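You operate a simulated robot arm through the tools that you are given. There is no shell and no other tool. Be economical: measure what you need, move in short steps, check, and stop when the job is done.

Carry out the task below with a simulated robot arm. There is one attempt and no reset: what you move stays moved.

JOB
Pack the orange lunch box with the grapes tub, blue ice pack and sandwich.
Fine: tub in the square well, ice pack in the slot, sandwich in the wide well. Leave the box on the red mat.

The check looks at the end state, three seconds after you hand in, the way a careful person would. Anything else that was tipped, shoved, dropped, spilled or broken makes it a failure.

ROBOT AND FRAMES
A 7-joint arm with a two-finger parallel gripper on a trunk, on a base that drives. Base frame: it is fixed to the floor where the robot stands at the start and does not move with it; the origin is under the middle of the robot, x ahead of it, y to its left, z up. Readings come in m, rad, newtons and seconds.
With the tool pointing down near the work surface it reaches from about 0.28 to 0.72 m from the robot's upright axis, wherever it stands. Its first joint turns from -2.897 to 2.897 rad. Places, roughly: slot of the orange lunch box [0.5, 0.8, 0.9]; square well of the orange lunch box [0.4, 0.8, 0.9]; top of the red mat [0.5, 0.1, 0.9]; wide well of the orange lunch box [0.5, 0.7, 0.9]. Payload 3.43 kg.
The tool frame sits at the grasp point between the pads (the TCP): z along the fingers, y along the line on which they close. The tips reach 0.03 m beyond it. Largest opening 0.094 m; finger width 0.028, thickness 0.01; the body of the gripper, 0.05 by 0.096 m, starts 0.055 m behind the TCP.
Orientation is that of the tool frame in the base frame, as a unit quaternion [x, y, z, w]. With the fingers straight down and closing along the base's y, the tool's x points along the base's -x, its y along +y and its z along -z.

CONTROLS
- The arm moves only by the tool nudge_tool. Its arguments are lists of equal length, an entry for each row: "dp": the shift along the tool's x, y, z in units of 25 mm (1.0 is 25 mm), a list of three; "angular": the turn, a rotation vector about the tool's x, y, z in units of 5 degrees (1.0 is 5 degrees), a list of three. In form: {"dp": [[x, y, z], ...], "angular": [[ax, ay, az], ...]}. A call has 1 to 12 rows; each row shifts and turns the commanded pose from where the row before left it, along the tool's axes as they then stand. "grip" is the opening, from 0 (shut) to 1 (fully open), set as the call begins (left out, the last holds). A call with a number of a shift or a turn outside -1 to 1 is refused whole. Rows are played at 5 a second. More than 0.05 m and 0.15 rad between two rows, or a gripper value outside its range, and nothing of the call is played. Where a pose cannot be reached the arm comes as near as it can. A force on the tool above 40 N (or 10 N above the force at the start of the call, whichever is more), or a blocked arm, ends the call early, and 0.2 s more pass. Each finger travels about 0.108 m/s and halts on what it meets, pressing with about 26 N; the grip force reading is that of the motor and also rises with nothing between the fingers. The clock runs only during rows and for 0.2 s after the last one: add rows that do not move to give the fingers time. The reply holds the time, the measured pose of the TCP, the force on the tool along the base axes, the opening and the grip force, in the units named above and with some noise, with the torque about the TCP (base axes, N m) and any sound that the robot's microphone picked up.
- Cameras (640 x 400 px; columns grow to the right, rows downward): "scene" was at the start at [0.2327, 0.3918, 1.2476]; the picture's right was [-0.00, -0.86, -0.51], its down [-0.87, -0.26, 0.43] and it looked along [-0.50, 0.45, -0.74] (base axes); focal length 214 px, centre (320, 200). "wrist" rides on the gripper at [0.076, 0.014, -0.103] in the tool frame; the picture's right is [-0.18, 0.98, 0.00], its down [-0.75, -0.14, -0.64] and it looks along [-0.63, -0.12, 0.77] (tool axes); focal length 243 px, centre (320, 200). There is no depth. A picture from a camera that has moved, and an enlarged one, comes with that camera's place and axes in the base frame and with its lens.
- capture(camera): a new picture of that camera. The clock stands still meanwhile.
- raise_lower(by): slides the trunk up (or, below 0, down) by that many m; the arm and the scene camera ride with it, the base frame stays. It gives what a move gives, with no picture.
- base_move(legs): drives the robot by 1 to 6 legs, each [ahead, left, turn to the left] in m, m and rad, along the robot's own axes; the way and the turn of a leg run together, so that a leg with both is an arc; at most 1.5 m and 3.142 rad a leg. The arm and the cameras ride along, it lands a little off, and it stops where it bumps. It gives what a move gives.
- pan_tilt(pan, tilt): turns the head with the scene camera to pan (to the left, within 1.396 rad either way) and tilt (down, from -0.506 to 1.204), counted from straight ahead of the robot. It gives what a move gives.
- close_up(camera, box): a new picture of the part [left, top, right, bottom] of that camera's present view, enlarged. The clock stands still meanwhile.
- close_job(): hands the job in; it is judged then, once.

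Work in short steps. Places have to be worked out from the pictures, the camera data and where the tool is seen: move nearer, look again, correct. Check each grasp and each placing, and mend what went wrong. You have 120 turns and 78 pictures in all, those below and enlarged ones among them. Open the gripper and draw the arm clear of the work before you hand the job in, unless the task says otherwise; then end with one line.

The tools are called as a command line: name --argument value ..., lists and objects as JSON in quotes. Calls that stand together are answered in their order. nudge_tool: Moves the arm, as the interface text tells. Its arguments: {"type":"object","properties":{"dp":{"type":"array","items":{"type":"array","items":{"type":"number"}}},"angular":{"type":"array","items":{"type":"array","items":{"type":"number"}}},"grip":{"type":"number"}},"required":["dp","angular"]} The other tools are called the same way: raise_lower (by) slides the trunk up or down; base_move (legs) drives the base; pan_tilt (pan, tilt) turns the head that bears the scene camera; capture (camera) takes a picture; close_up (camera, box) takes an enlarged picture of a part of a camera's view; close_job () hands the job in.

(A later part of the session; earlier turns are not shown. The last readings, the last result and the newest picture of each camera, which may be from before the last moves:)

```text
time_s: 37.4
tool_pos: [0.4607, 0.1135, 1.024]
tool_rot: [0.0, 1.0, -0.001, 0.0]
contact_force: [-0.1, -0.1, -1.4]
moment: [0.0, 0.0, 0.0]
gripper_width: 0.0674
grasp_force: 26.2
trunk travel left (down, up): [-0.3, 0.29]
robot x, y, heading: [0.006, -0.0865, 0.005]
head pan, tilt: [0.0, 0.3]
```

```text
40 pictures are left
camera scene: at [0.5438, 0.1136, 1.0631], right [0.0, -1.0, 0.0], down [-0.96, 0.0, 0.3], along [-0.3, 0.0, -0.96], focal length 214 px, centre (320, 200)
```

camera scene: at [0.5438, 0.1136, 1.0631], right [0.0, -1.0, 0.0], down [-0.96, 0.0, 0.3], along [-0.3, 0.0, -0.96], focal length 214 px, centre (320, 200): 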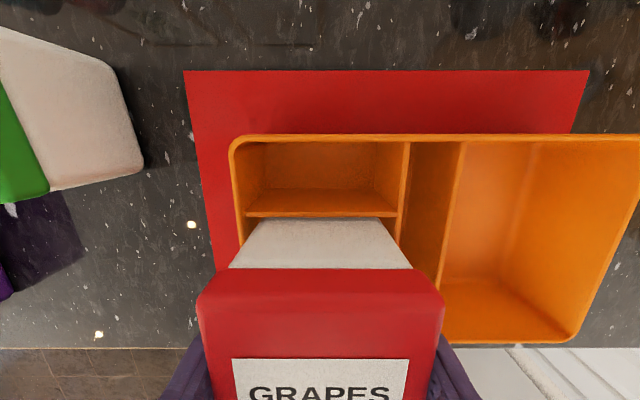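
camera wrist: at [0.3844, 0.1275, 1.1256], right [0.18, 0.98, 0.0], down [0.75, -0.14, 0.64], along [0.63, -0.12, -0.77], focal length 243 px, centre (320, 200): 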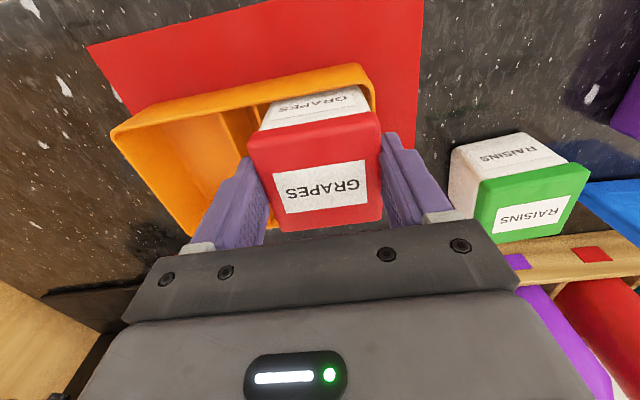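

The tub is entering the well cleanly with no contact force. I continue down.

nudge_tool --dp '[[0, 0, 0.3], [0, 0, 0.3], [0, 0, 0.2], [0, 0, 0.1]]' --angular '[[0, 0, 0], [0, 0, 0], [0, 0, 0], [0, 0, 0]]'

capture --camera "scene"

```text
time_s: 38.4
tool_pos: [0.46, 0.1142, 1.0031]
tool_rot: [0.0, 1.0, 0.0, -0.001]
contact_force: [0.1, 0.0, -1.1]
moment: [0.01, 0.02, -0.01]
gripper_width: 0.0675
grasp_force: 26.3
trunk travel left (down, up): [-0.3, 0.29]
robot x, y, heading: [0.0011, -0.0892, 0.008]
head pan, tilt: [0.0, 0.3]
```

```text
39 pictures are left
camera scene: at [0.544, 0.1133, 1.0408], right [0.0, -1.0, 0.0], down [-0.96, 0.0, 0.3], along [-0.3, 0.0, -0.96], focal length 214 px, centre (320, 200)
```

scene: 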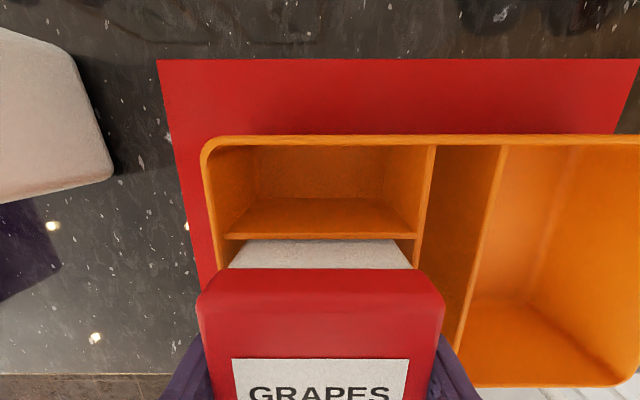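

Almost down; I step gently to contact.

nudge_tool --dp '[[0, 0, 0.08], [0, 0, 0.06], [0, 0, 0.04], [0, 0, 0]]' --angular '[[0, 0, 0], [0, 0, 0], [0, 0, 0], [0, 0, 0]]'

```text
time_s: 39.4
tool_pos: [0.4607, 0.1122, 0.9999]
tool_rot: [0.001, 1.0, 0.0, 0.001]
contact_force: [1.5, 0.6, 24.9]
moment: [0.02, 0.12, -0.05]
gripper_width: 0.0672
grasp_force: 26.2
trunk travel left (down, up): [-0.3, 0.29]
robot x, y, heading: [0.004, -0.0879, 0.006]
head pan, tilt: [0.0, 0.3]
```

Contact at the expected resting height. I ease 1 mm, open partly and rise.

nudge_tool --dp '[[0, 0, -0.05], [0, 0, 0], [0, 0, -0.5], [0, 0, -1], [0, 0, -1], [0, 0, -1], [0, 0, -1], [0, 0, -0.5]]' --angular '[[0, 0, 0], [0, 0, 0], [0, 0, 0], [0, 0, 0], [0, 0, 0], [0, 0, 0], [0, 0, 0], [0, 0, 0]]' --grip 0.85

capture --camera "scene"

capture --camera "wrist"

```text
time_s: 41.2
tool_pos: [0.4598, 0.1135, 1.1231]
tool_rot: [0.001, 1.0, 0.0, 0.0]
contact_force: [0.1, -0.7, 0.0]
moment: [0.01, -0.01, 0.03]
gripper_width: 0.0798
grasp_force: 0.0
trunk travel left (down, up): [-0.3, 0.29]
robot x, y, heading: [0.0012, -0.0871, 0.008]
head pan, tilt: [0.0, 0.3]
```

```text
38 pictures are left
camera scene: at [0.5429, 0.1129, 1.1616], right [0.0, -1.0, 0.0], down [-0.96, 0.0, 0.3], along [-0.3, 0.0, -0.96], focal length 214 px, centre (320, 200)
```

scene: 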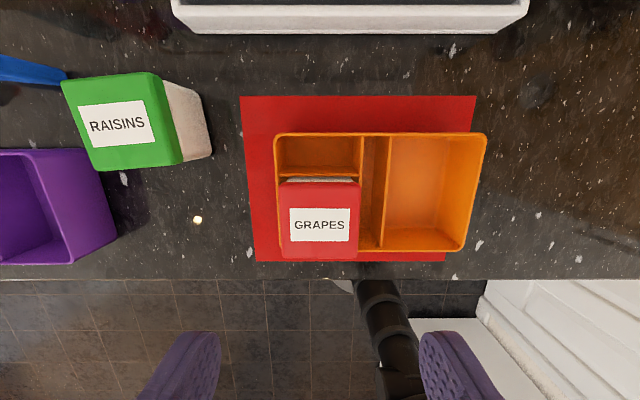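

```text
37 pictures are left
camera wrist: at [0.3835, 0.1268, 1.2241], right [0.18, 0.98, 0.0], down [0.75, -0.14, 0.64], along [0.63, -0.12, -0.77], focal length 243 px, centre (320, 200)
```

wrist: 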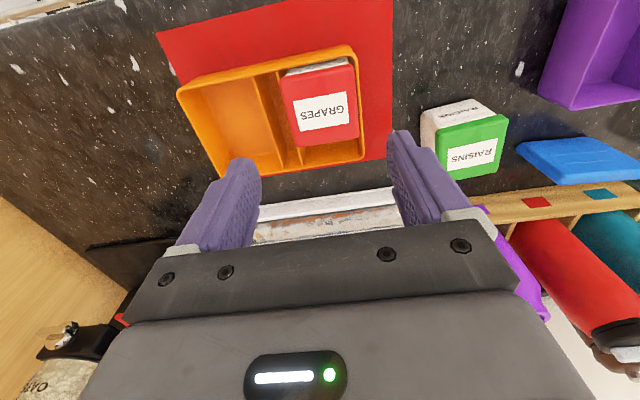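

The tub sits in the square well. I zoom in once to verify it's seated level.

close_up --camera "wrist" --box '[160, 30, 400, 180]'

close_up --camera "scene" --box '[230, 110, 510, 285]'

```text
2.67 times, centred on (280, 105) of wrist
camera zoom: at [0.3835, 0.1268, 1.2241], right [0.18, 0.98, 0.0], down [0.75, -0.14, 0.64], along [0.63, -0.12, -0.77], focal length 647 px, centre (427, 453)
```

zoom: 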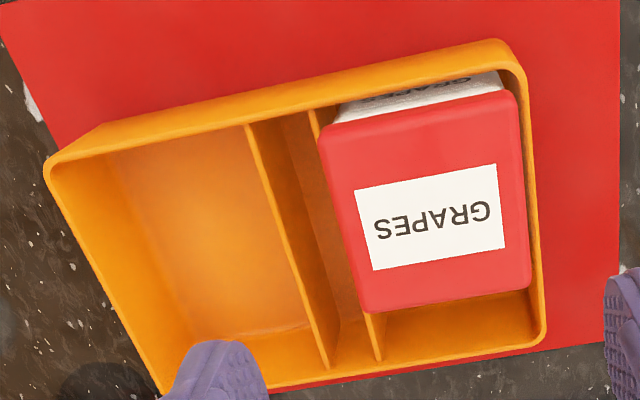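

```text
2.29 times, centred on (370, 198) of scene
camera zoom: at [0.5429, 0.1129, 1.1616], right [0.0, -1.0, 0.0], down [-0.96, 0.0, 0.3], along [-0.3, 0.0, -0.96], focal length 490 px, centre (206, 206)
```

zoom: 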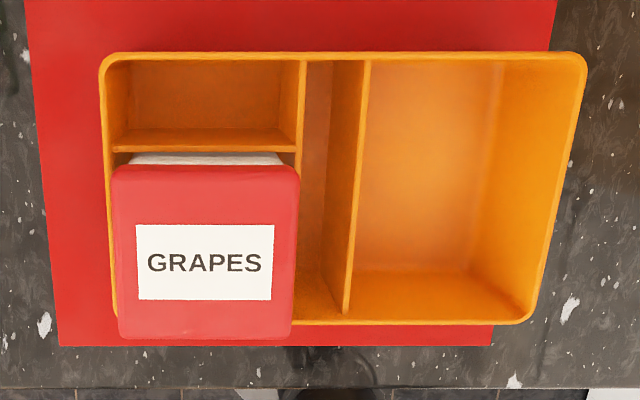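

The tub is seated well. Next the ice pack, which seems to be standing on its long edge near (0.55, 0.42). I drive left 0.35 m and look at it.

base_move --legs '[[0, 0.35, 0]]'

capture --camera "wrist"

pan_tilt --pan 0 --tilt 0.1

capture --camera "scene"

```text
time_s: 43.5
tool_pos: [0.4553, 0.4618, 1.1227]
tool_rot: [-0.002, 1.0, 0.0, 0.0]
contact_force: [0.1, 0.3, -0.2]
moment: [-0.03, -0.01, -0.03]
gripper_width: 0.0799
grasp_force: 0.1
trunk travel left (down, up): [-0.3, 0.29]
robot x, y, heading: [0.0017, 0.2583, 0.008]
head pan, tilt: [0.0, 0.3]
```

```text
34 pictures are left
camera wrist: at [0.3795, 0.4745, 1.2238], right [0.18, 0.98, 0.0], down [0.75, -0.14, 0.64], along [0.63, -0.12, -0.77], focal length 243 px, centre (320, 200)
```

wrist: 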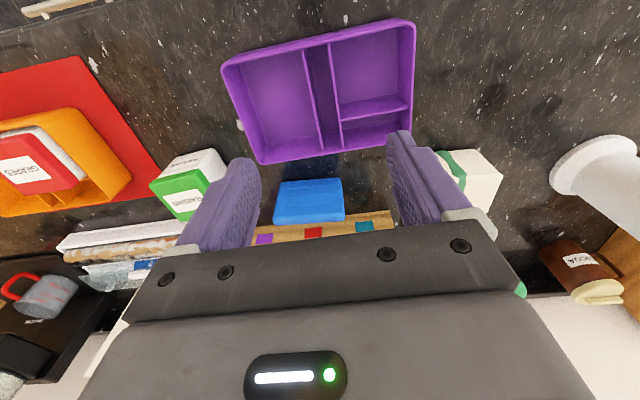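

```text
time_s: 44.2
tool_pos: [0.4547, 0.461, 1.1226]
tool_rot: [-0.003, 1.0, 0.0, 0.001]
contact_force: [-0.2, -0.4, -0.4]
moment: [-0.03, -0.04, -0.01]
gripper_width: 0.0802
grasp_force: 0.1
trunk travel left (down, up): [-0.3, 0.29]
robot x, y, heading: [0.0024, 0.2573, 0.008]
head pan, tilt: [0.0, 0.099]
```

```text
33 pictures are left
camera scene: at [0.5576, 0.4609, 1.1628], right [0.0, -1.0, 0.0], down [-0.99, 0.0, 0.1], along [-0.1, 0.0, -0.99], focal length 214 px, centre (320, 200)
```

scene: 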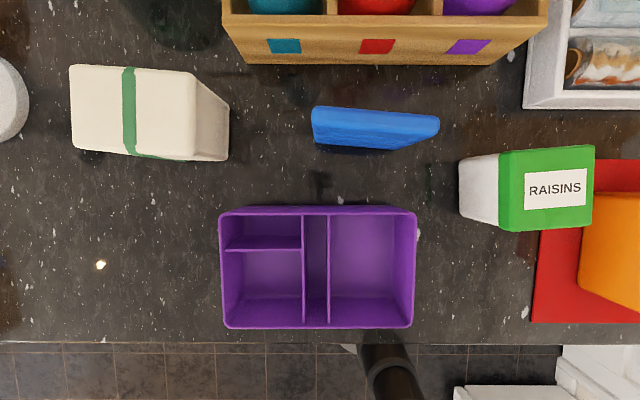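

The ice pack stands upright with free space around it. I zoom in on it in both cameras for measurement.

close_up --camera "scene" --box '[290, 80, 450, 180]'

close_up --camera "wrist" --box '[240, 150, 400, 250]'

```text
4.00 times, centred on (370, 130) of scene
camera zoom: at [0.5576, 0.4609, 1.1628], right [0.0, -1.0, 0.0], down [-0.99, 0.0, 0.1], along [-0.1, 0.0, -0.99], focal length 858 px, centre (120, 480)
```

zoom: 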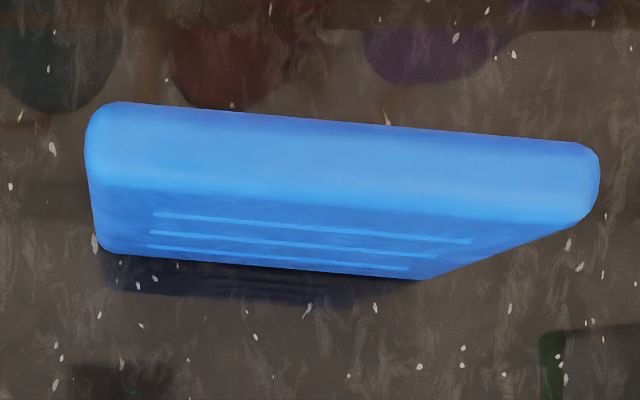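

```text
4.00 times, centred on (320, 200) of wrist
camera zoom: at [0.3795, 0.4739, 1.2239], right [0.18, 0.98, 0.0], down [0.75, -0.14, 0.64], along [0.63, -0.12, -0.77], focal length 970 px, centre (320, 200)
```

zoom: 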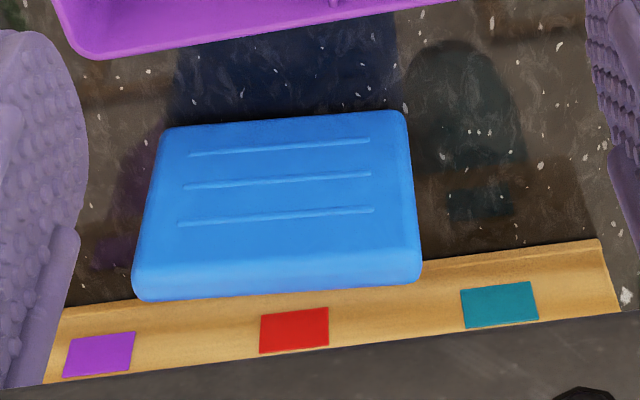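

Pack: top z≈0.993, centre ≈(0.602, 0.418), ~0.097 long, ~0.016 thick, ~0.09 tall, yaw ≈ −5.3°. I need to close along x, so I turn the tool about +85° in base yaw, then move above it.

nudge_tool --dp '[[0, 0, 0], [0, 0, 0], [0, 0, 0], [0, 0, 0], [0, 0, 0], [0, 0, 0], [0, 0, 0], [0, 0, 0], [0, 0, 0], [0, 0, 0], [0, 0, 0], [0, 0, 0]]' --angular '[[0, 0, -1], [0, 0, -1], [0, 0, -1], [0, 0, -1], [0, 0, -1], [0, 0, -1], [0, 0, -1], [0, 0, -1], [0, 0, -1], [0, 0, -1], [0, 0, -1], [0, 0, -1]]' --grip 0.6

nudge_tool --dp '[[0, 0, 0], [0, 0, 0], [0, 0, 0], [0, 0, 0], [0, 0, 0], [0.2, -1, 0], [0.2, -1, 0], [0.2, -1, 0], [0.2, -1, 0], [0.2, -1, 0], [0.17, -1, 0], [0, 0, 0]]' --angular '[[0, 0, -1], [0, 0, -1], [0, 0, -1], [0, 0, -1], [0, 0, -0.94], [0, 0, 0], [0, 0, 0], [0, 0, 0], [0, 0, 0], [0, 0, 0], [0, 0, 0], [0, 0, 0]]'

capture --camera "wrist"

capture --camera "scene"

```text
time_s: 46.8
tool_pos: [0.4545, 0.4601, 1.123]
tool_rot: [-0.504, 0.864, 0.001, 0.0]
contact_force: [0.5, -0.1, 0.2]
moment: [0.03, -0.01, 0.0]
gripper_width: 0.0564
grasp_force: 0.1
trunk travel left (down, up): [-0.3, 0.29]
robot x, y, heading: [0.0007, 0.2569, 0.011]
head pan, tilt: [0.0, 0.099]
```

```text
time_s: 49.4
tool_pos: [0.6018, 0.4184, 1.1239]
tool_rot: [-0.676, 0.737, 0.0, 0.001]
contact_force: [0.1, 0.1, 0.3]
moment: [0.04, 0.01, 0.02]
gripper_width: 0.0564
grasp_force: 0.1
trunk travel left (down, up): [-0.3, 0.29]
robot x, y, heading: [0.0014, 0.2586, 0.014]
head pan, tilt: [0.0, 0.099]
```

```text
30 pictures are left
camera wrist: at [0.5816, 0.3434, 1.2242], right [-0.96, 0.27, 0.0], down [0.21, 0.74, 0.64], along [0.17, 0.62, -0.77], focal length 243 px, centre (320, 200)
```

wrist: 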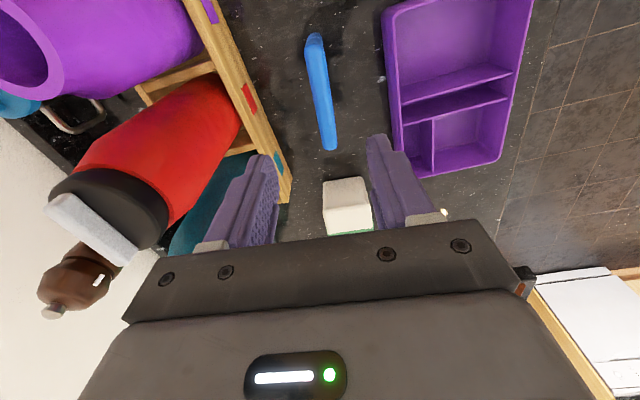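

```text
29 pictures are left
camera scene: at [0.6123, 0.5191, 1.1631], right [1.0, -0.09, 0.0], down [-0.09, -0.99, 0.1], along [-0.01, -0.1, -0.99], focal length 214 px, centre (320, 200)
```

scene: 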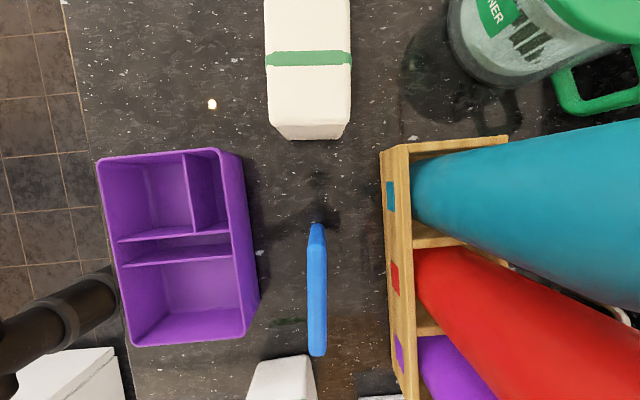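

The tool is aligned with the pack to ~2 mm. I correct, descend so the tips reach ~13 mm below its top (to stay clear of the tub lid later), and close.

nudge_tool --dp '[[0, 0.09, 0.9], [0, 0, 0.9], [0, 0, 0.9], [0, 0, 0.9], [0, 0, 0.95]]' --angular '[[0, 0, 0], [0, 0, 0], [0, 0, 0], [0, 0, 0], [0, 0, 0]]'

close_up --camera "wrist" --box '[200, 0, 440, 240]'

```text
time_s: 50.6
tool_pos: [0.6004, 0.4205, 1.0084]
tool_rot: [-0.676, 0.737, 0.0, 0.0]
contact_force: [0.6, -0.4, 0.3]
moment: [-0.02, 0.01, 0.0]
gripper_width: 0.0564
grasp_force: 0.1
trunk travel left (down, up): [-0.3, 0.29]
robot x, y, heading: [-0.0027, 0.2564, 0.011]
head pan, tilt: [0.0, 0.099]
```

```text
1.67 times, centred on (320, 120) of wrist
camera zoom: at [0.5793, 0.3448, 1.1103], right [-0.96, 0.27, 0.0], down [0.21, 0.74, 0.64], along [0.17, 0.62, -0.77], focal length 404 px, centre (320, 333)
```

zoom: 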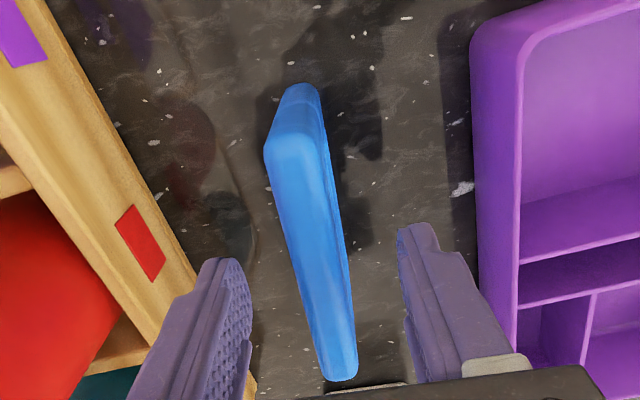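

The pack lies between the fingers. Close, then lift slightly.

nudge_tool --dp '[[0, 0, 0], [0, 0, 0], [0, 0, 0], [0, 0, -0.6], [0, 0, 0]]' --angular '[[0, 0, 0], [0, 0, 0], [0, 0, 0], [0, 0, 0], [0, 0, 0]]' --grip 0

capture --camera "wrist"

capture --camera "scene"

```text
time_s: 51.8
tool_pos: [0.5984, 0.4181, 1.0242]
tool_rot: [-0.675, 0.737, 0.001, -0.001]
contact_force: [0.6, 0.4, -1.7]
moment: [0.0, 0.0, -0.01]
gripper_width: 0.0156
grasp_force: 26.2
trunk travel left (down, up): [-0.3, 0.29]
robot x, y, heading: [-0.0005, 0.2583, 0.015]
head pan, tilt: [0.0, 0.099]
```

```text
27 pictures are left
camera wrist: at [0.5791, 0.344, 1.1257], right [-0.96, 0.27, 0.0], down [0.21, 0.74, 0.64], along [0.17, 0.62, -0.77], focal length 243 px, centre (320, 200)
```

wrist: 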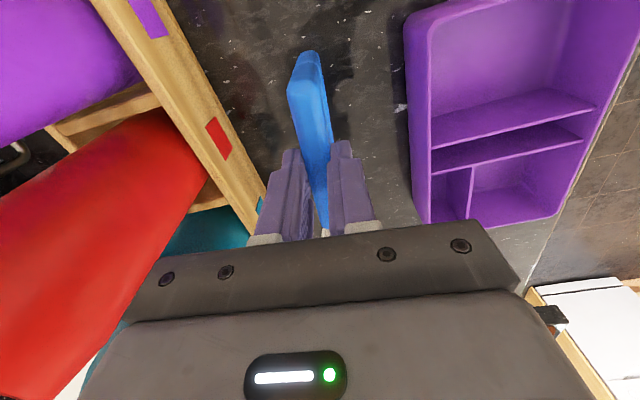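

```text
26 pictures are left
camera scene: at [0.6098, 0.5196, 1.0646], right [1.0, -0.09, 0.0], down [-0.09, -0.99, 0.1], along [-0.01, -0.1, -0.99], focal length 214 px, centre (320, 200)
```

scene: 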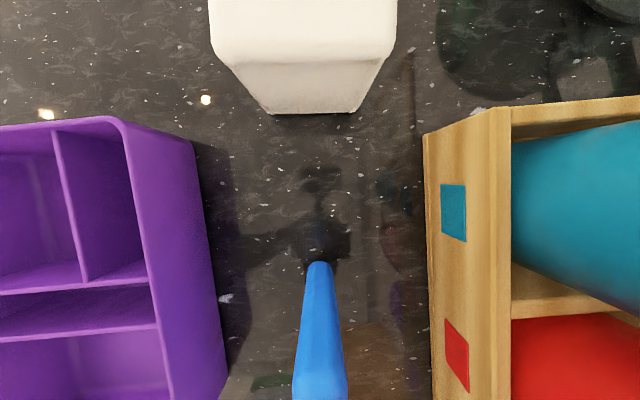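

The pack is held (15.6 mm thick). I raise it, pull back from the bottles, turn it to lie along x, then drive back to the mat.

nudge_tool --dp '[[0, 0, -1], [0, 0, -1], [0, 0, -1], [0, 0, -1], [0, 0, -1], [0, 1, 0], [0, 1, 0], [0, 1, 0], [0, 1, 0], [0, 0.5, 0], [0, 0, 0], [0, 0, 0]]' --angular '[[0, 0, 0], [0, 0, 0], [0, 0, 0], [0, 0, 0], [0, 0, 0], [0, 0, 1], [0, 0, 0], [0, 0, 0], [0, 0, 0], [0, 0, 0], [0, 0, 1], [0, 0, 1]]'

nudge_tool --dp '[[0, 0, 0], [0, 0, 0], [0, 0, 0], [0, 0, 0], [0, 0, 0], [0, 0, 0], [0, 0, 0], [0, 0, 0], [0, 0, 0], [0, 0, 0], [0, 0, 0], [0, 0, 0]]' --angular '[[0, 0, 1], [0, 0, 1], [0, 0, 1], [0, 0, 1], [0, 0, 1], [0, 0, 1], [0, 0, 1], [0, 0, 1], [0, 0, 1], [0, 0, 1], [0, 0, 1], [0, 0, 1]]'

nudge_tool --dp '[[0, 0, 0], [0, 0, 0]]' --angular '[[0, 0, 1], [0, 0, 0.9]]'

base_move --legs '[[0, -0.35, 0]]'

```text
time_s: 54.4
tool_pos: [0.4885, 0.4367, 1.1505]
tool_rot: [-0.573, 0.82, 0.0, 0.0]
contact_force: [0.2, -0.1, -1.9]
moment: [-0.01, 0.0, 0.0]
gripper_width: 0.0157
grasp_force: 25.9
trunk travel left (down, up): [-0.3, 0.29]
robot x, y, heading: [0.0028, 0.2542, 0.013]
head pan, tilt: [0.0, 0.099]
```

```text
time_s: 57.0
tool_pos: [0.489, 0.4351, 1.1483]
tool_rot: [-0.086, 0.996, 0.0, 0.0]
contact_force: [-0.5, -0.5, -1.2]
moment: [0.0, 0.02, 0.01]
gripper_width: 0.0154
grasp_force: 25.8
trunk travel left (down, up): [-0.3, 0.29]
robot x, y, heading: [0.0031, 0.2563, 0.01]
head pan, tilt: [0.0, 0.099]
```

```text
time_s: 57.6
tool_pos: [0.4885, 0.4356, 1.1491]
tool_rot: [-0.003, 1.0, 0.0, 0.0]
contact_force: [0.3, 0.7, -1.2]
moment: [-0.01, -0.01, -0.01]
gripper_width: 0.0154
grasp_force: 25.9
trunk travel left (down, up): [-0.3, 0.29]
robot x, y, heading: [-0.0001, 0.2597, 0.012]
head pan, tilt: [0.0, 0.099]
```

```text
time_s: 59.9
tool_pos: [0.4916, 0.0878, 1.1482]
tool_rot: [-0.007, 1.0, -0.001, 0.0]
contact_force: [-0.1, 0.1, -2.6]
moment: [0.0, -0.03, 0.01]
gripper_width: 0.0154
grasp_force: 26.0
trunk travel left (down, up): [-0.3, 0.29]
robot x, y, heading: [0.006, -0.0936, 0.02]
head pan, tilt: [0.0, 0.099]
```

I'm near the box. I move to about the slot centre (0.484, 0.0625) at height, fix the yaw, and look.

nudge_tool --dp '[[0.15, -0.5, 0], [0.15, -0.5, 0]]' --angular '[[0, 0, 0.1], [0, 0, 0.06]]'

capture --camera "wrist"

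capture --camera "scene"

```text
time_s: 60.5
tool_pos: [0.4859, 0.0641, 1.1495]
tool_rot: [-0.001, 1.0, 0.0, 0.0]
contact_force: [0.2, -0.2, -1.1]
moment: [0.02, 0.01, 0.0]
gripper_width: 0.0153
grasp_force: 25.9
trunk travel left (down, up): [-0.3, 0.29]
robot x, y, heading: [0.0007, -0.0923, 0.018]
head pan, tilt: [0.0, 0.099]
```

```text
25 pictures are left
camera wrist: at [0.4092, 0.0772, 1.2501], right [0.18, 0.98, 0.0], down [0.75, -0.14, 0.64], along [0.63, -0.12, -0.77], focal length 243 px, centre (320, 200)
```

wrist: 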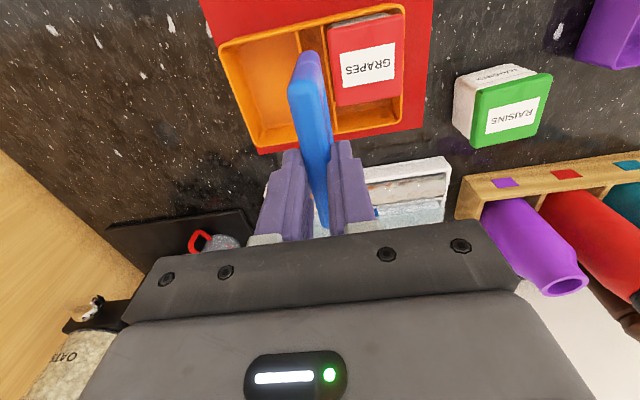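

```text
24 pictures are left
camera scene: at [0.5873, 0.0636, 1.1889], right [0.0, -1.0, 0.0], down [-0.99, 0.0, 0.1], along [-0.1, 0.0, -0.99], focal length 214 px, centre (320, 200)
```

scene: 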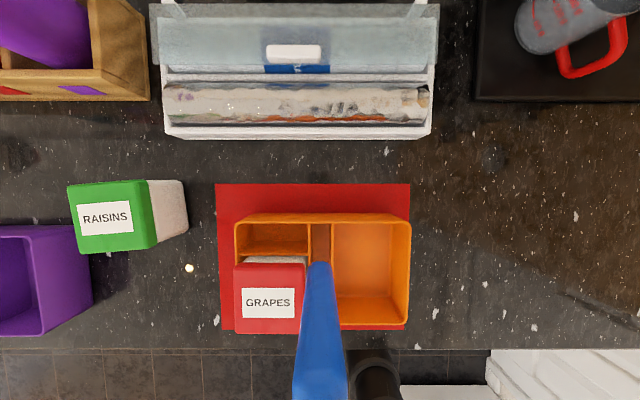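

The pack is nearly over the slot (target y≈0.062). I shift −1.5 mm y, +3 mm x and lower to just above the rim, then zoom.

nudge_tool --dp '[[-0.12, -0.06, 0.8], [0, 0, 0.9], [0, 0, 0.8]]' --angular '[[0, 0, 0], [0, 0, 0], [0, 0, 0]]'

close_up --camera "scene" --box '[220, 180, 460, 330]'

close_up --camera "wrist" --box '[200, 0, 440, 150]'

```text
time_s: 61.3
tool_pos: [0.4877, 0.0629, 1.0864]
tool_rot: [0.0, 1.0, 0.0, 0.0]
contact_force: [-0.8, -0.3, -1.2]
moment: [0.01, 0.02, 0.01]
gripper_width: 0.0157
grasp_force: 25.9
trunk travel left (down, up): [-0.3, 0.29]
robot x, y, heading: [0.0032, -0.0929, 0.016]
head pan, tilt: [0.0, 0.099]
```

```text
2.67 times, centred on (340, 255) of scene
camera zoom: at [0.5907, 0.0619, 1.1256], right [0.0, -1.0, 0.0], down [-0.99, 0.0, 0.1], along [-0.1, 0.0, -0.99], focal length 572 px, centre (267, 53)
```

zoom: 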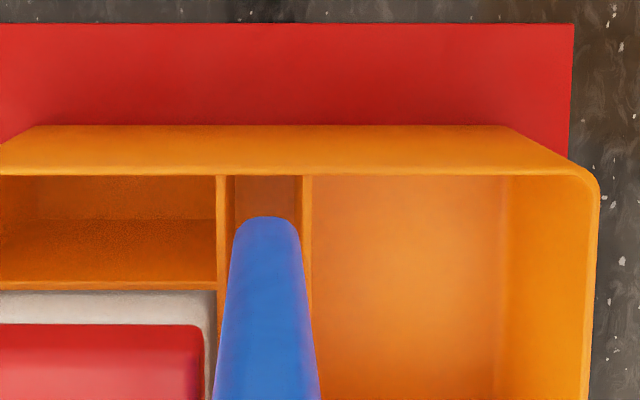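

```text
2.67 times, centred on (320, 75) of wrist
camera zoom: at [0.4126, 0.0757, 1.1868], right [0.18, 0.98, 0.0], down [0.75, -0.14, 0.64], along [0.63, -0.12, -0.77], focal length 647 px, centre (320, 533)
```

zoom: 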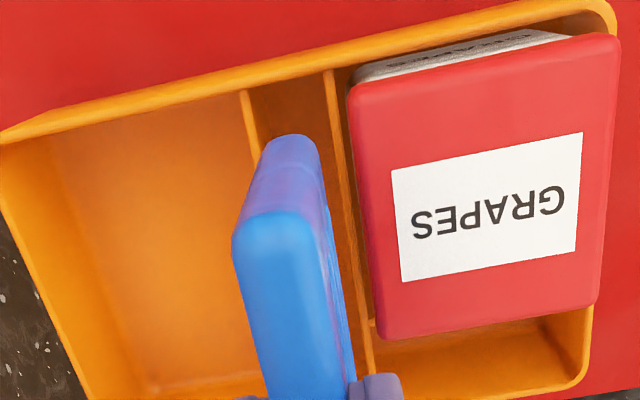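

Pack vs slot: about 1 mm off in y, with 8–10 mm end gaps. I correct 1 mm and lower slowly into the slot.

nudge_tool --dp '[[0, 0.03, 0], [0, 0, 0.3], [0, 0, 0.3], [0, 0, 0.3], [0, 0, 0.3]]' --angular '[[0, 0, 0], [0, 0, 0], [0, 0, 0], [0, 0, 0], [0, 0, 0]]'

close_up --camera "scene" --box '[220, 180, 460, 330]'

```text
time_s: 62.5
tool_pos: [0.4877, 0.0628, 1.0556]
tool_rot: [0.001, 1.0, 0.0, -0.001]
contact_force: [0.2, -1.3, -0.5]
moment: [0.0, -0.04, -0.01]
gripper_width: 0.0156
grasp_force: 26.0
trunk travel left (down, up): [-0.3, 0.29]
robot x, y, heading: [0.0063, -0.0933, 0.019]
head pan, tilt: [0.0, 0.099]
```

```text
2.67 times, centred on (340, 255) of scene
camera zoom: at [0.5903, 0.0635, 1.0958], right [0.0, -1.0, 0.0], down [-0.99, 0.0, 0.1], along [-0.1, 0.0, -0.99], focal length 572 px, centre (267, 53)
```

zoom: 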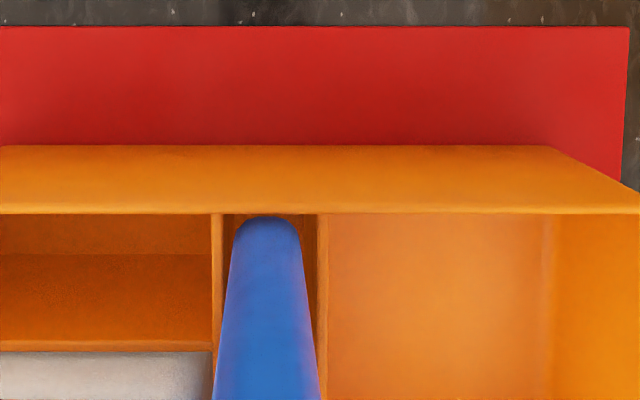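

It has entered the slot without contact. Continuing down.

nudge_tool --dp '[[0, 0, 0.4], [0, 0, 0.4], [0, 0, 0.4], [0, 0, 0.2]]' --angular '[[0, 0, 0], [0, 0, 0], [0, 0, 0], [0, 0, 0]]'

nudge_tool --dp '[[0, 0, 0.08], [0, 0, 0.08], [0, 0, 0]]' --angular '[[0, 0, 0], [0, 0, 0], [0, 0, 0]]'

```text
time_s: 63.5
tool_pos: [0.4876, 0.0622, 1.0217]
tool_rot: [0.001, 1.0, 0.001, 0.0]
contact_force: [-1.2, -0.3, 2.8]
moment: [0.05, 0.0, -0.01]
gripper_width: 0.0153
grasp_force: 25.6
trunk travel left (down, up): [-0.3, 0.29]
robot x, y, heading: [0.004, -0.0943, 0.017]
head pan, tilt: [0.0, 0.099]
```

```text
time_s: 64.2
tool_pos: [0.4883, 0.0635, 1.0209]
tool_rot: [-0.001, 1.0, 0.002, 0.004]
contact_force: [-5.8, -3.0, 23.8]
moment: [0.35, 0.36, 0.13]
gripper_width: 0.0152
grasp_force: 26.2
trunk travel left (down, up): [-0.3, 0.29]
robot x, y, heading: [0.0046, -0.0952, 0.017]
head pan, tilt: [0.0, 0.099]
stopped in row 3: the force on the tool passed its limit at 43 N (the readings are from after the stop); the commanded pose is now the measured one
```

The torque suggests the left finger is touching the tub lid while the pack is within millimetres of the floor. I ease up 1.5 mm and release, letting it settle in the slot.

nudge_tool --dp '[[0, 0, -0.08], [0, 0, 0]]' --angular '[[0, 0, 0], [0, 0, 0]]'

nudge_tool --dp '[[0, 0, 0], [0, 0, 0], [0, 0, -0.4], [0, 0, -0.8], [0, 0, -1], [0, 0, -1], [0, 0, -1]]' --angular '[[0, 0, 0], [0, 0, 0], [0, 0, 0], [0, 0, 0], [0, 0, 0], [0, 0, 0], [0, 0, 0]]' --grip 0.35

capture --camera "wrist"

capture --camera "scene"

```text
time_s: 64.8
tool_pos: [0.4891, 0.0644, 1.0215]
tool_rot: [0.001, 1.0, 0.001, 0.004]
contact_force: [-3.7, -0.2, 15.3]
moment: [0.23, 0.21, 0.08]
gripper_width: 0.0152
grasp_force: 25.7
trunk travel left (down, up): [-0.3, 0.29]
robot x, y, heading: [0.0059, -0.0954, 0.015]
head pan, tilt: [0.0, 0.099]
```

```text
time_s: 66.4
tool_pos: [0.4897, 0.0626, 1.1255]
tool_rot: [0.0, 1.0, 0.001, 0.003]
contact_force: [-0.3, -0.2, -0.3]
moment: [-0.03, 0.04, 0.01]
gripper_width: 0.033
grasp_force: 0.1
trunk travel left (down, up): [-0.3, 0.29]
robot x, y, heading: [0.0009, -0.0886, 0.015]
head pan, tilt: [0.0, 0.099]
```

```text
20 pictures are left
camera wrist: at [0.4128, 0.0759, 1.2268], right [0.18, 0.98, 0.0], down [0.75, -0.14, 0.65], along [0.63, -0.12, -0.76], focal length 243 px, centre (320, 200)
```

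wrist: 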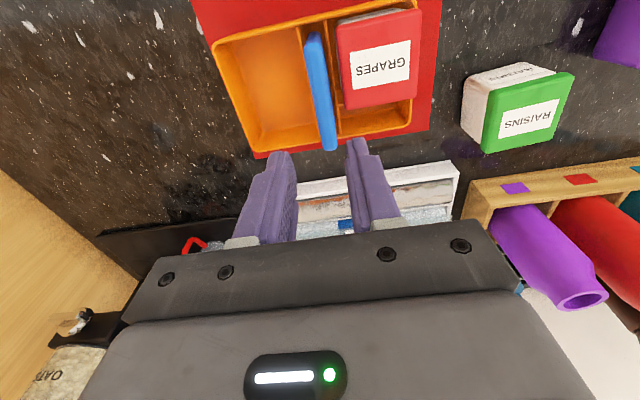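

```text
19 pictures are left
camera scene: at [0.5913, 0.0622, 1.1666], right [0.0, -1.0, 0.0], down [-1.0, 0.0, 0.09], along [-0.09, 0.0, -1.0], focal length 214 px, centre (320, 200)
```

scene: 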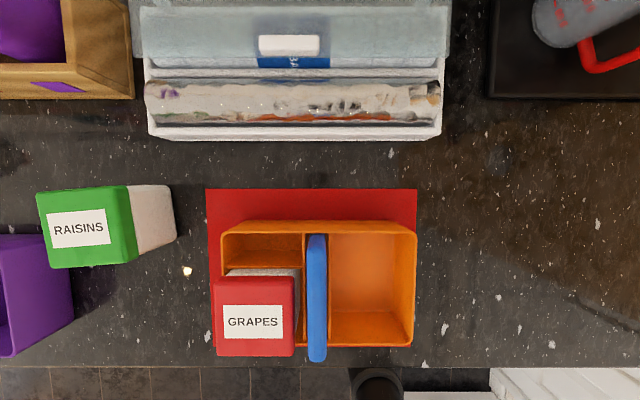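

Pack is in the slot. I zoom to check that it's fully down and the tub is still level.

close_up --camera "wrist" --box '[200, 0, 440, 150]'

close_up --camera "scene" --box '[200, 200, 440, 370]'

```text
2.67 times, centred on (320, 75) of wrist
camera zoom: at [0.4128, 0.0759, 1.2268], right [0.18, 0.98, 0.0], down [0.75, -0.14, 0.65], along [0.63, -0.12, -0.76], focal length 647 px, centre (320, 533)
```

zoom: 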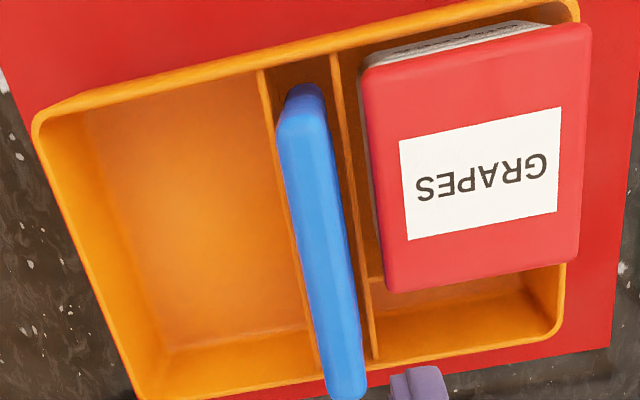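

```text
2.35 times, centred on (320, 285) of scene
camera zoom: at [0.5913, 0.0622, 1.1666], right [0.0, -1.0, 0.0], down [-1.0, 0.0, 0.09], along [-0.09, 0.0, -1.0], focal length 505 px, centre (320, 0)
```

zoom: 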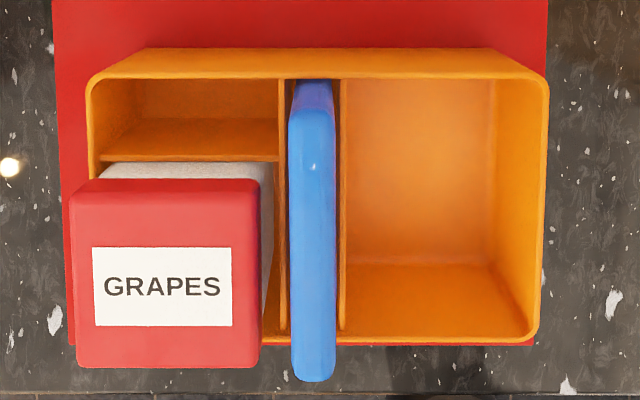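

Tub and pack are both seated. Now the sandwich, near (0.6, 0.61): I drive left 0.52 m and look.

base_move --legs '[[0, 0.52, 0]]'

capture --camera "wrist"

capture --camera "scene"

```text
time_s: 69.4
tool_pos: [0.4744, 0.5914, 1.1264]
tool_rot: [-0.007, 1.0, 0.001, 0.003]
contact_force: [0.6, 1.0, 0.1]
moment: [-0.03, 0.0, -0.03]
gripper_width: 0.0325
grasp_force: 0.0
trunk travel left (down, up): [-0.3, 0.29]
robot x, y, heading: [-0.0098, 0.4257, 0.032]
head pan, tilt: [0.0, 0.099]
```

```text
16 pictures are left
camera wrist: at [0.3982, 0.6043, 1.2263], right [0.17, 0.99, 0.0], down [0.75, -0.13, 0.65], along [0.64, -0.11, -0.76], focal length 243 px, centre (320, 200)
```

wrist: 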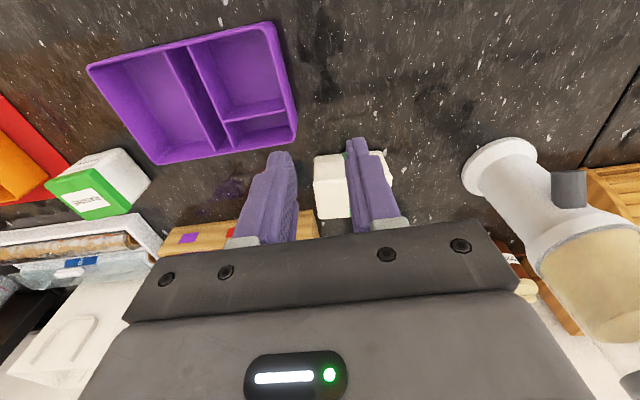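

```text
15 pictures are left
camera scene: at [0.5768, 0.593, 1.1661], right [0.01, -1.0, 0.0], down [-1.0, -0.01, 0.09], along [-0.09, 0.0, -1.0], focal length 214 px, centre (320, 200)
```

scene: 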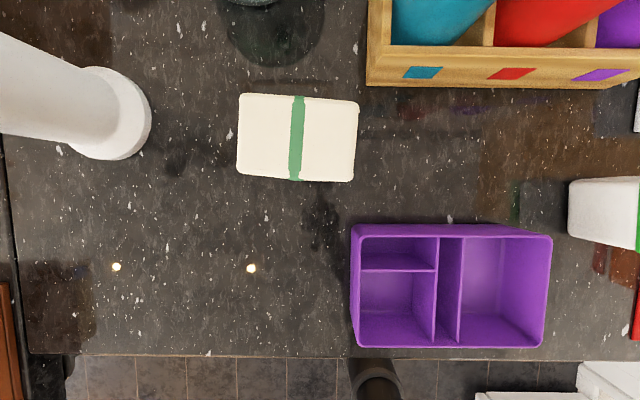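

Triangulating: sandwich top z≈0.987, ≈0.095 (y) × 0.066 (x) × 0.085 tall, centre ≈(0.610, 0.611), yaw ≈ −2.6°. It needs turning so its length lies along x. I rotate the tool ~87°, open, and move above it.

nudge_tool --dp '[[0, 0, 0], [0, 0, 0], [0, 0, 0], [0, 0, 0], [0, 0, 0], [0, 0, 0], [0, 0, 0], [0, 0, 0], [0, 0, 0], [0, 0, 0], [0, 0, 0], [0, 0, 0]]' --angular '[[0, 0, -1], [0, 0, -1], [0, 0, -1], [0, 0, -1], [0, 0, -1], [0, 0, -1], [0, 0, -1], [0, 0, -1], [0, 0, -1], [0, 0, -1], [0, 0, -1], [0, 0, -1]]' --grip 1

nudge_tool --dp '[[0, 0, 0], [0, 0, 0], [0, 0, 0], [0, 0, 0], [0, 0, 0], [0, 0, 0], [-0.2, -0.9, 0], [-0.2, -0.9, 0], [-0.2, -0.9, 0], [-0.2, -0.9, 0], [-0.12, -0.9, 0], [-0.12, -0.88, 0]]' --angular '[[0, 0, -1], [0, 0, -1], [0, 0, -1], [0, 0, -1], [0, 0, -1], [0, 0, -0.3], [0, 0, 0], [0, 0, 0], [0, 0, 0], [0, 0, 0], [0, 0, 0], [0, 0, 0]]'

capture --camera "wrist"

capture --camera "scene"

```text
time_s: 72.0
tool_pos: [0.4727, 0.591, 1.1253]
tool_rot: [-0.506, 0.862, -0.001, 0.002]
contact_force: [0.2, 0.8, -0.7]
moment: [-0.02, 0.01, 0.01]
gripper_width: 0.0938
grasp_force: 0.0
trunk travel left (down, up): [-0.3, 0.29]
robot x, y, heading: [-0.0107, 0.4323, 0.033]
head pan, tilt: [0.0, 0.099]
```

```text
time_s: 74.6
tool_pos: [0.61, 0.6114, 1.1261]
tool_rot: [-0.69, 0.724, -0.001, 0.001]
contact_force: [-0.1, 0.8, -0.5]
moment: [-0.01, 0.01, 0.0]
gripper_width: 0.0942
grasp_force: 0.0
trunk travel left (down, up): [-0.3, 0.29]
robot x, y, heading: [-0.0071, 0.4263, 0.034]
head pan, tilt: [0.0, 0.099]
```

```text
14 pictures are left
camera wrist: at [0.5928, 0.5349, 1.2257], right [-0.97, 0.23, 0.0], down [0.17, 0.74, 0.64], along [0.15, 0.63, -0.77], focal length 243 px, centre (320, 200)
```

wrist: 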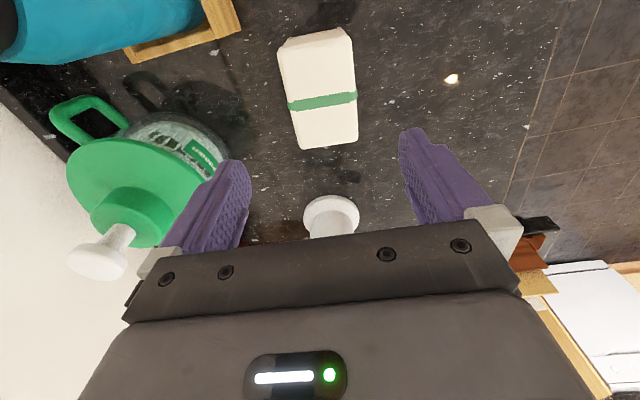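

```text
13 pictures are left
camera scene: at [0.6167, 0.7118, 1.165], right [1.0, -0.05, 0.0], down [-0.05, -0.99, 0.1], along [0.0, -0.1, -1.0], focal length 214 px, centre (320, 200)
```

scene: 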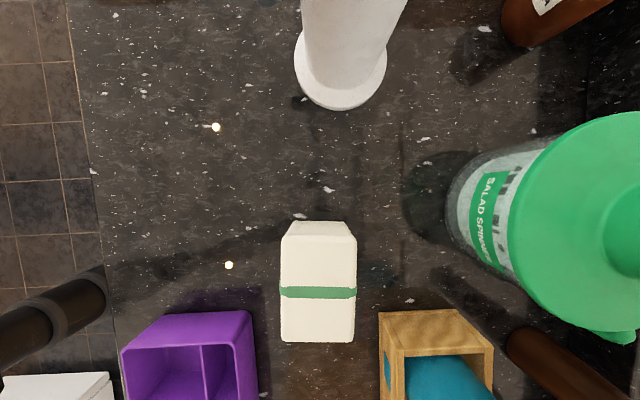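

Alignment looks good. I shift 3 mm along its length, descend so the tips reach ~14 mm below its top, close gently and test-lift.

nudge_tool --dp '[[-0.12, 0.04, 0.9], [0, 0, 1], [0, 0, 1], [0, 0, 1], [0, 0, 1]]' --angular '[[0, 0, 0], [0, 0, 0], [0, 0, 0], [0, 0, 0], [0, 0, 0]]'

nudge_tool --dp '[[0, 0, 0], [0, 0, 0], [0, 0, 0], [0, 0, -0.8], [0, 0, 0]]' --angular '[[0, 0, 0], [0, 0, 0], [0, 0, 0], [0, 0, 0], [0, 0, 0]]' --grip 0.5

capture --camera "wrist"

```text
time_s: 75.8
tool_pos: [0.6123, 0.6137, 1.0048]
tool_rot: [-0.69, 0.724, -0.001, 0.002]
contact_force: [0.1, -0.2, 0.0]
moment: [0.01, 0.03, 0.02]
gripper_width: 0.0938
grasp_force: 0.1
trunk travel left (down, up): [-0.3, 0.29]
robot x, y, heading: [-0.0095, 0.4318, 0.031]
head pan, tilt: [0.0, 0.099]
```

```text
time_s: 77.0
tool_pos: [0.6099, 0.6143, 1.0249]
tool_rot: [-0.69, 0.724, -0.001, 0.002]
contact_force: [0.2, -0.6, -2.7]
moment: [-0.02, 0.01, 0.0]
gripper_width: 0.0694
grasp_force: 25.8
trunk travel left (down, up): [-0.3, 0.29]
robot x, y, heading: [-0.0097, 0.4294, 0.029]
head pan, tilt: [0.0, 0.099]
```

```text
12 pictures are left
camera wrist: at [0.5928, 0.5384, 1.1256], right [-0.97, 0.23, 0.0], down [0.17, 0.75, 0.64], along [0.15, 0.63, -0.77], focal length 243 px, centre (320, 200)
```

wrist: 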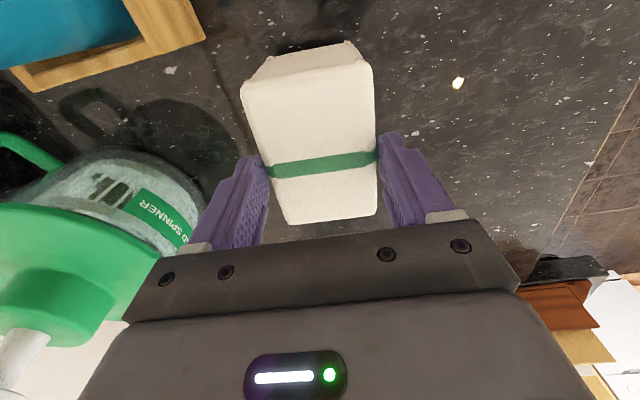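

It lifts, but the view suggests the grip is only a few mm deep. I set it back down and regrip ~10 mm deeper.

nudge_tool --dp '[[0, 0, 0.5], [0, 0, 0.3]]' --angular '[[0, 0, 0], [0, 0, 0]]'

nudge_tool --dp '[[0, 0, 0], [0, 0, 0], [0, 0, 0.42], [0, 0, 0]]' --angular '[[0, 0, 0], [0, 0, 0], [0, 0, 0], [0, 0, 0]]' --grip 0.85

nudge_tool --dp '[[0, 0, 0], [0, 0, 0], [0, 0, -0.8], [0, 0, 0]]' --angular '[[0, 0, 0], [0, 0, 0], [0, 0, 0], [0, 0, 0]]' --grip 0.5

close_up --camera "wrist" --box '[200, 20, 440, 240]'

```text
time_s: 77.6
tool_pos: [0.6095, 0.6147, 1.0051]
tool_rot: [-0.691, 0.723, -0.001, 0.003]
contact_force: [-0.6, -0.5, 1.5]
moment: [-0.06, 0.23, -0.11]
gripper_width: 0.0696
grasp_force: 26.2
trunk travel left (down, up): [-0.3, 0.29]
robot x, y, heading: [-0.0066, 0.4285, 0.032]
head pan, tilt: [0.0, 0.099]
```

```text
time_s: 78.6
tool_pos: [0.6098, 0.6154, 0.9931]
tool_rot: [-0.69, 0.724, -0.001, 0.002]
contact_force: [0.5, -0.5, 0.9]
moment: [0.02, 0.01, -0.04]
gripper_width: 0.0801
grasp_force: 0.0
trunk travel left (down, up): [-0.3, 0.29]
robot x, y, heading: [-0.0092, 0.4284, 0.03]
head pan, tilt: [0.0, 0.099]
```

```text
time_s: 79.6
tool_pos: [0.6104, 0.6151, 1.0145]
tool_rot: [-0.69, 0.724, -0.001, 0.002]
contact_force: [0.0, 0.3, -3.6]
moment: [0.0, 0.03, 0.0]
gripper_width: 0.0696
grasp_force: 25.9
trunk travel left (down, up): [-0.3, 0.29]
robot x, y, heading: [-0.0086, 0.4276, 0.033]
head pan, tilt: [0.0, 0.099]
```

```text
1.82 times, centred on (320, 130) of wrist
camera zoom: at [0.5925, 0.5382, 1.1142], right [-0.97, 0.23, 0.0], down [0.17, 0.74, 0.64], along [0.15, 0.63, -0.76], focal length 441 px, centre (320, 327)
```

zoom: 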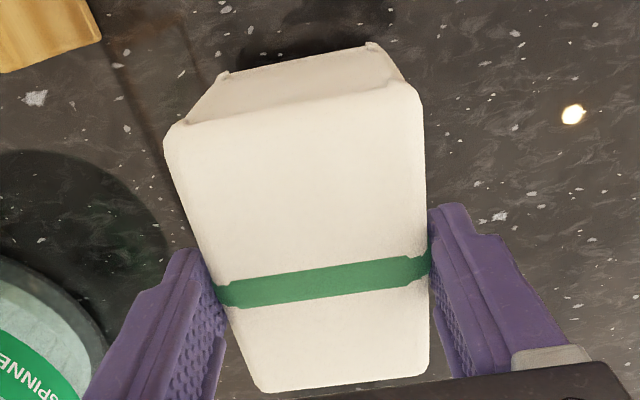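

Good grip now. I raise, pull back from the spinner, turn the sandwich along x, and drive back to the mat.

nudge_tool --dp '[[0, 0, -1], [0, 0, -1], [0, 0, -1], [0, 0, -1], [0, 0, -1], [0, 0, -1], [0, 1, 0], [0, 1, 0], [0, 1, 0], [0, 1, 0], [0, 0, 0], [0, 0, 0]]' --angular '[[0, 0, 0], [0, 0, 0], [0, 0, 0], [0, 0, 0], [0, 0, 0], [0, 0, 0], [0, 0, 0], [0, 0, 0], [0, 0, 0], [0, 0, 0], [0, 0, 1], [0, 0, 1]]'

nudge_tool --dp '[[0, 0, 0], [0, 0, 0], [0, 0, 0], [0, 0, 0], [0, 0, 0], [0, 0, 0], [0, 0, 0], [0, 0, 0], [0, 0, 0], [0, 0, 0], [0, 0, 0], [0, 0, 0]]' --angular '[[0, 0, 1], [0, 0, 1], [0, 0, 1], [0, 0, 1], [0, 0, 1], [0, 0, 1], [0, 0, 1], [0, 0, 1], [0, 0, 1], [0, 0, 1], [0, 0, 1], [0, 0, 1]]'

nudge_tool --dp '[[0, 0, 0], [0, 0, 0], [0, 0, 0], [0, 0, 0]]' --angular '[[0, 0, 1], [0, 0, 1], [0, 0, 1], [0, 0, 0.44]]'

base_move --legs '[[0, -0.54, -0.03]]'

```text
time_s: 82.2
tool_pos: [0.5089, 0.6173, 1.1636]
tool_rot: [-0.624, 0.782, -0.001, 0.002]
contact_force: [1.3, -0.5, -1.9]
moment: [-0.01, -0.01, -0.01]
gripper_width: 0.0691
grasp_force: 25.8
trunk travel left (down, up): [-0.3, 0.29]
robot x, y, heading: [-0.0075, 0.4277, 0.029]
head pan, tilt: [0.0, 0.099]
```

```text
time_s: 84.8
tool_pos: [0.5088, 0.6199, 1.1629]
tool_rot: [-0.15, 0.989, 0.0, 0.003]
contact_force: [0.4, 0.7, -2.0]
moment: [-0.02, 0.01, -0.01]
gripper_width: 0.0697
grasp_force: 25.9
trunk travel left (down, up): [-0.3, 0.29]
robot x, y, heading: [-0.0093, 0.4297, 0.032]
head pan, tilt: [0.0, 0.099]
```

```text
time_s: 85.8
tool_pos: [0.5094, 0.6184, 1.1626]
tool_rot: [0.0, 1.0, 0.0, 0.003]
contact_force: [-0.1, 0.7, -2.3]
moment: [0.04, 0.03, 0.01]
gripper_width: 0.0696
grasp_force: 25.8
trunk travel left (down, up): [-0.3, 0.29]
robot x, y, heading: [-0.0078, 0.428, 0.033]
head pan, tilt: [0.0, 0.099]
```

```text
time_s: 89.0
tool_pos: [0.5228, 0.0626, 1.163]
tool_rot: [0.014, 1.0, 0.001, 0.002]
contact_force: [0.0, -0.3, -2.1]
moment: [0.01, 0.01, 0.02]
gripper_width: 0.0695
grasp_force: 25.6
trunk travel left (down, up): [-0.3, 0.29]
robot x, y, heading: [-0.001, -0.1066, 0.002]
head pan, tilt: [0.0, 0.099]
```

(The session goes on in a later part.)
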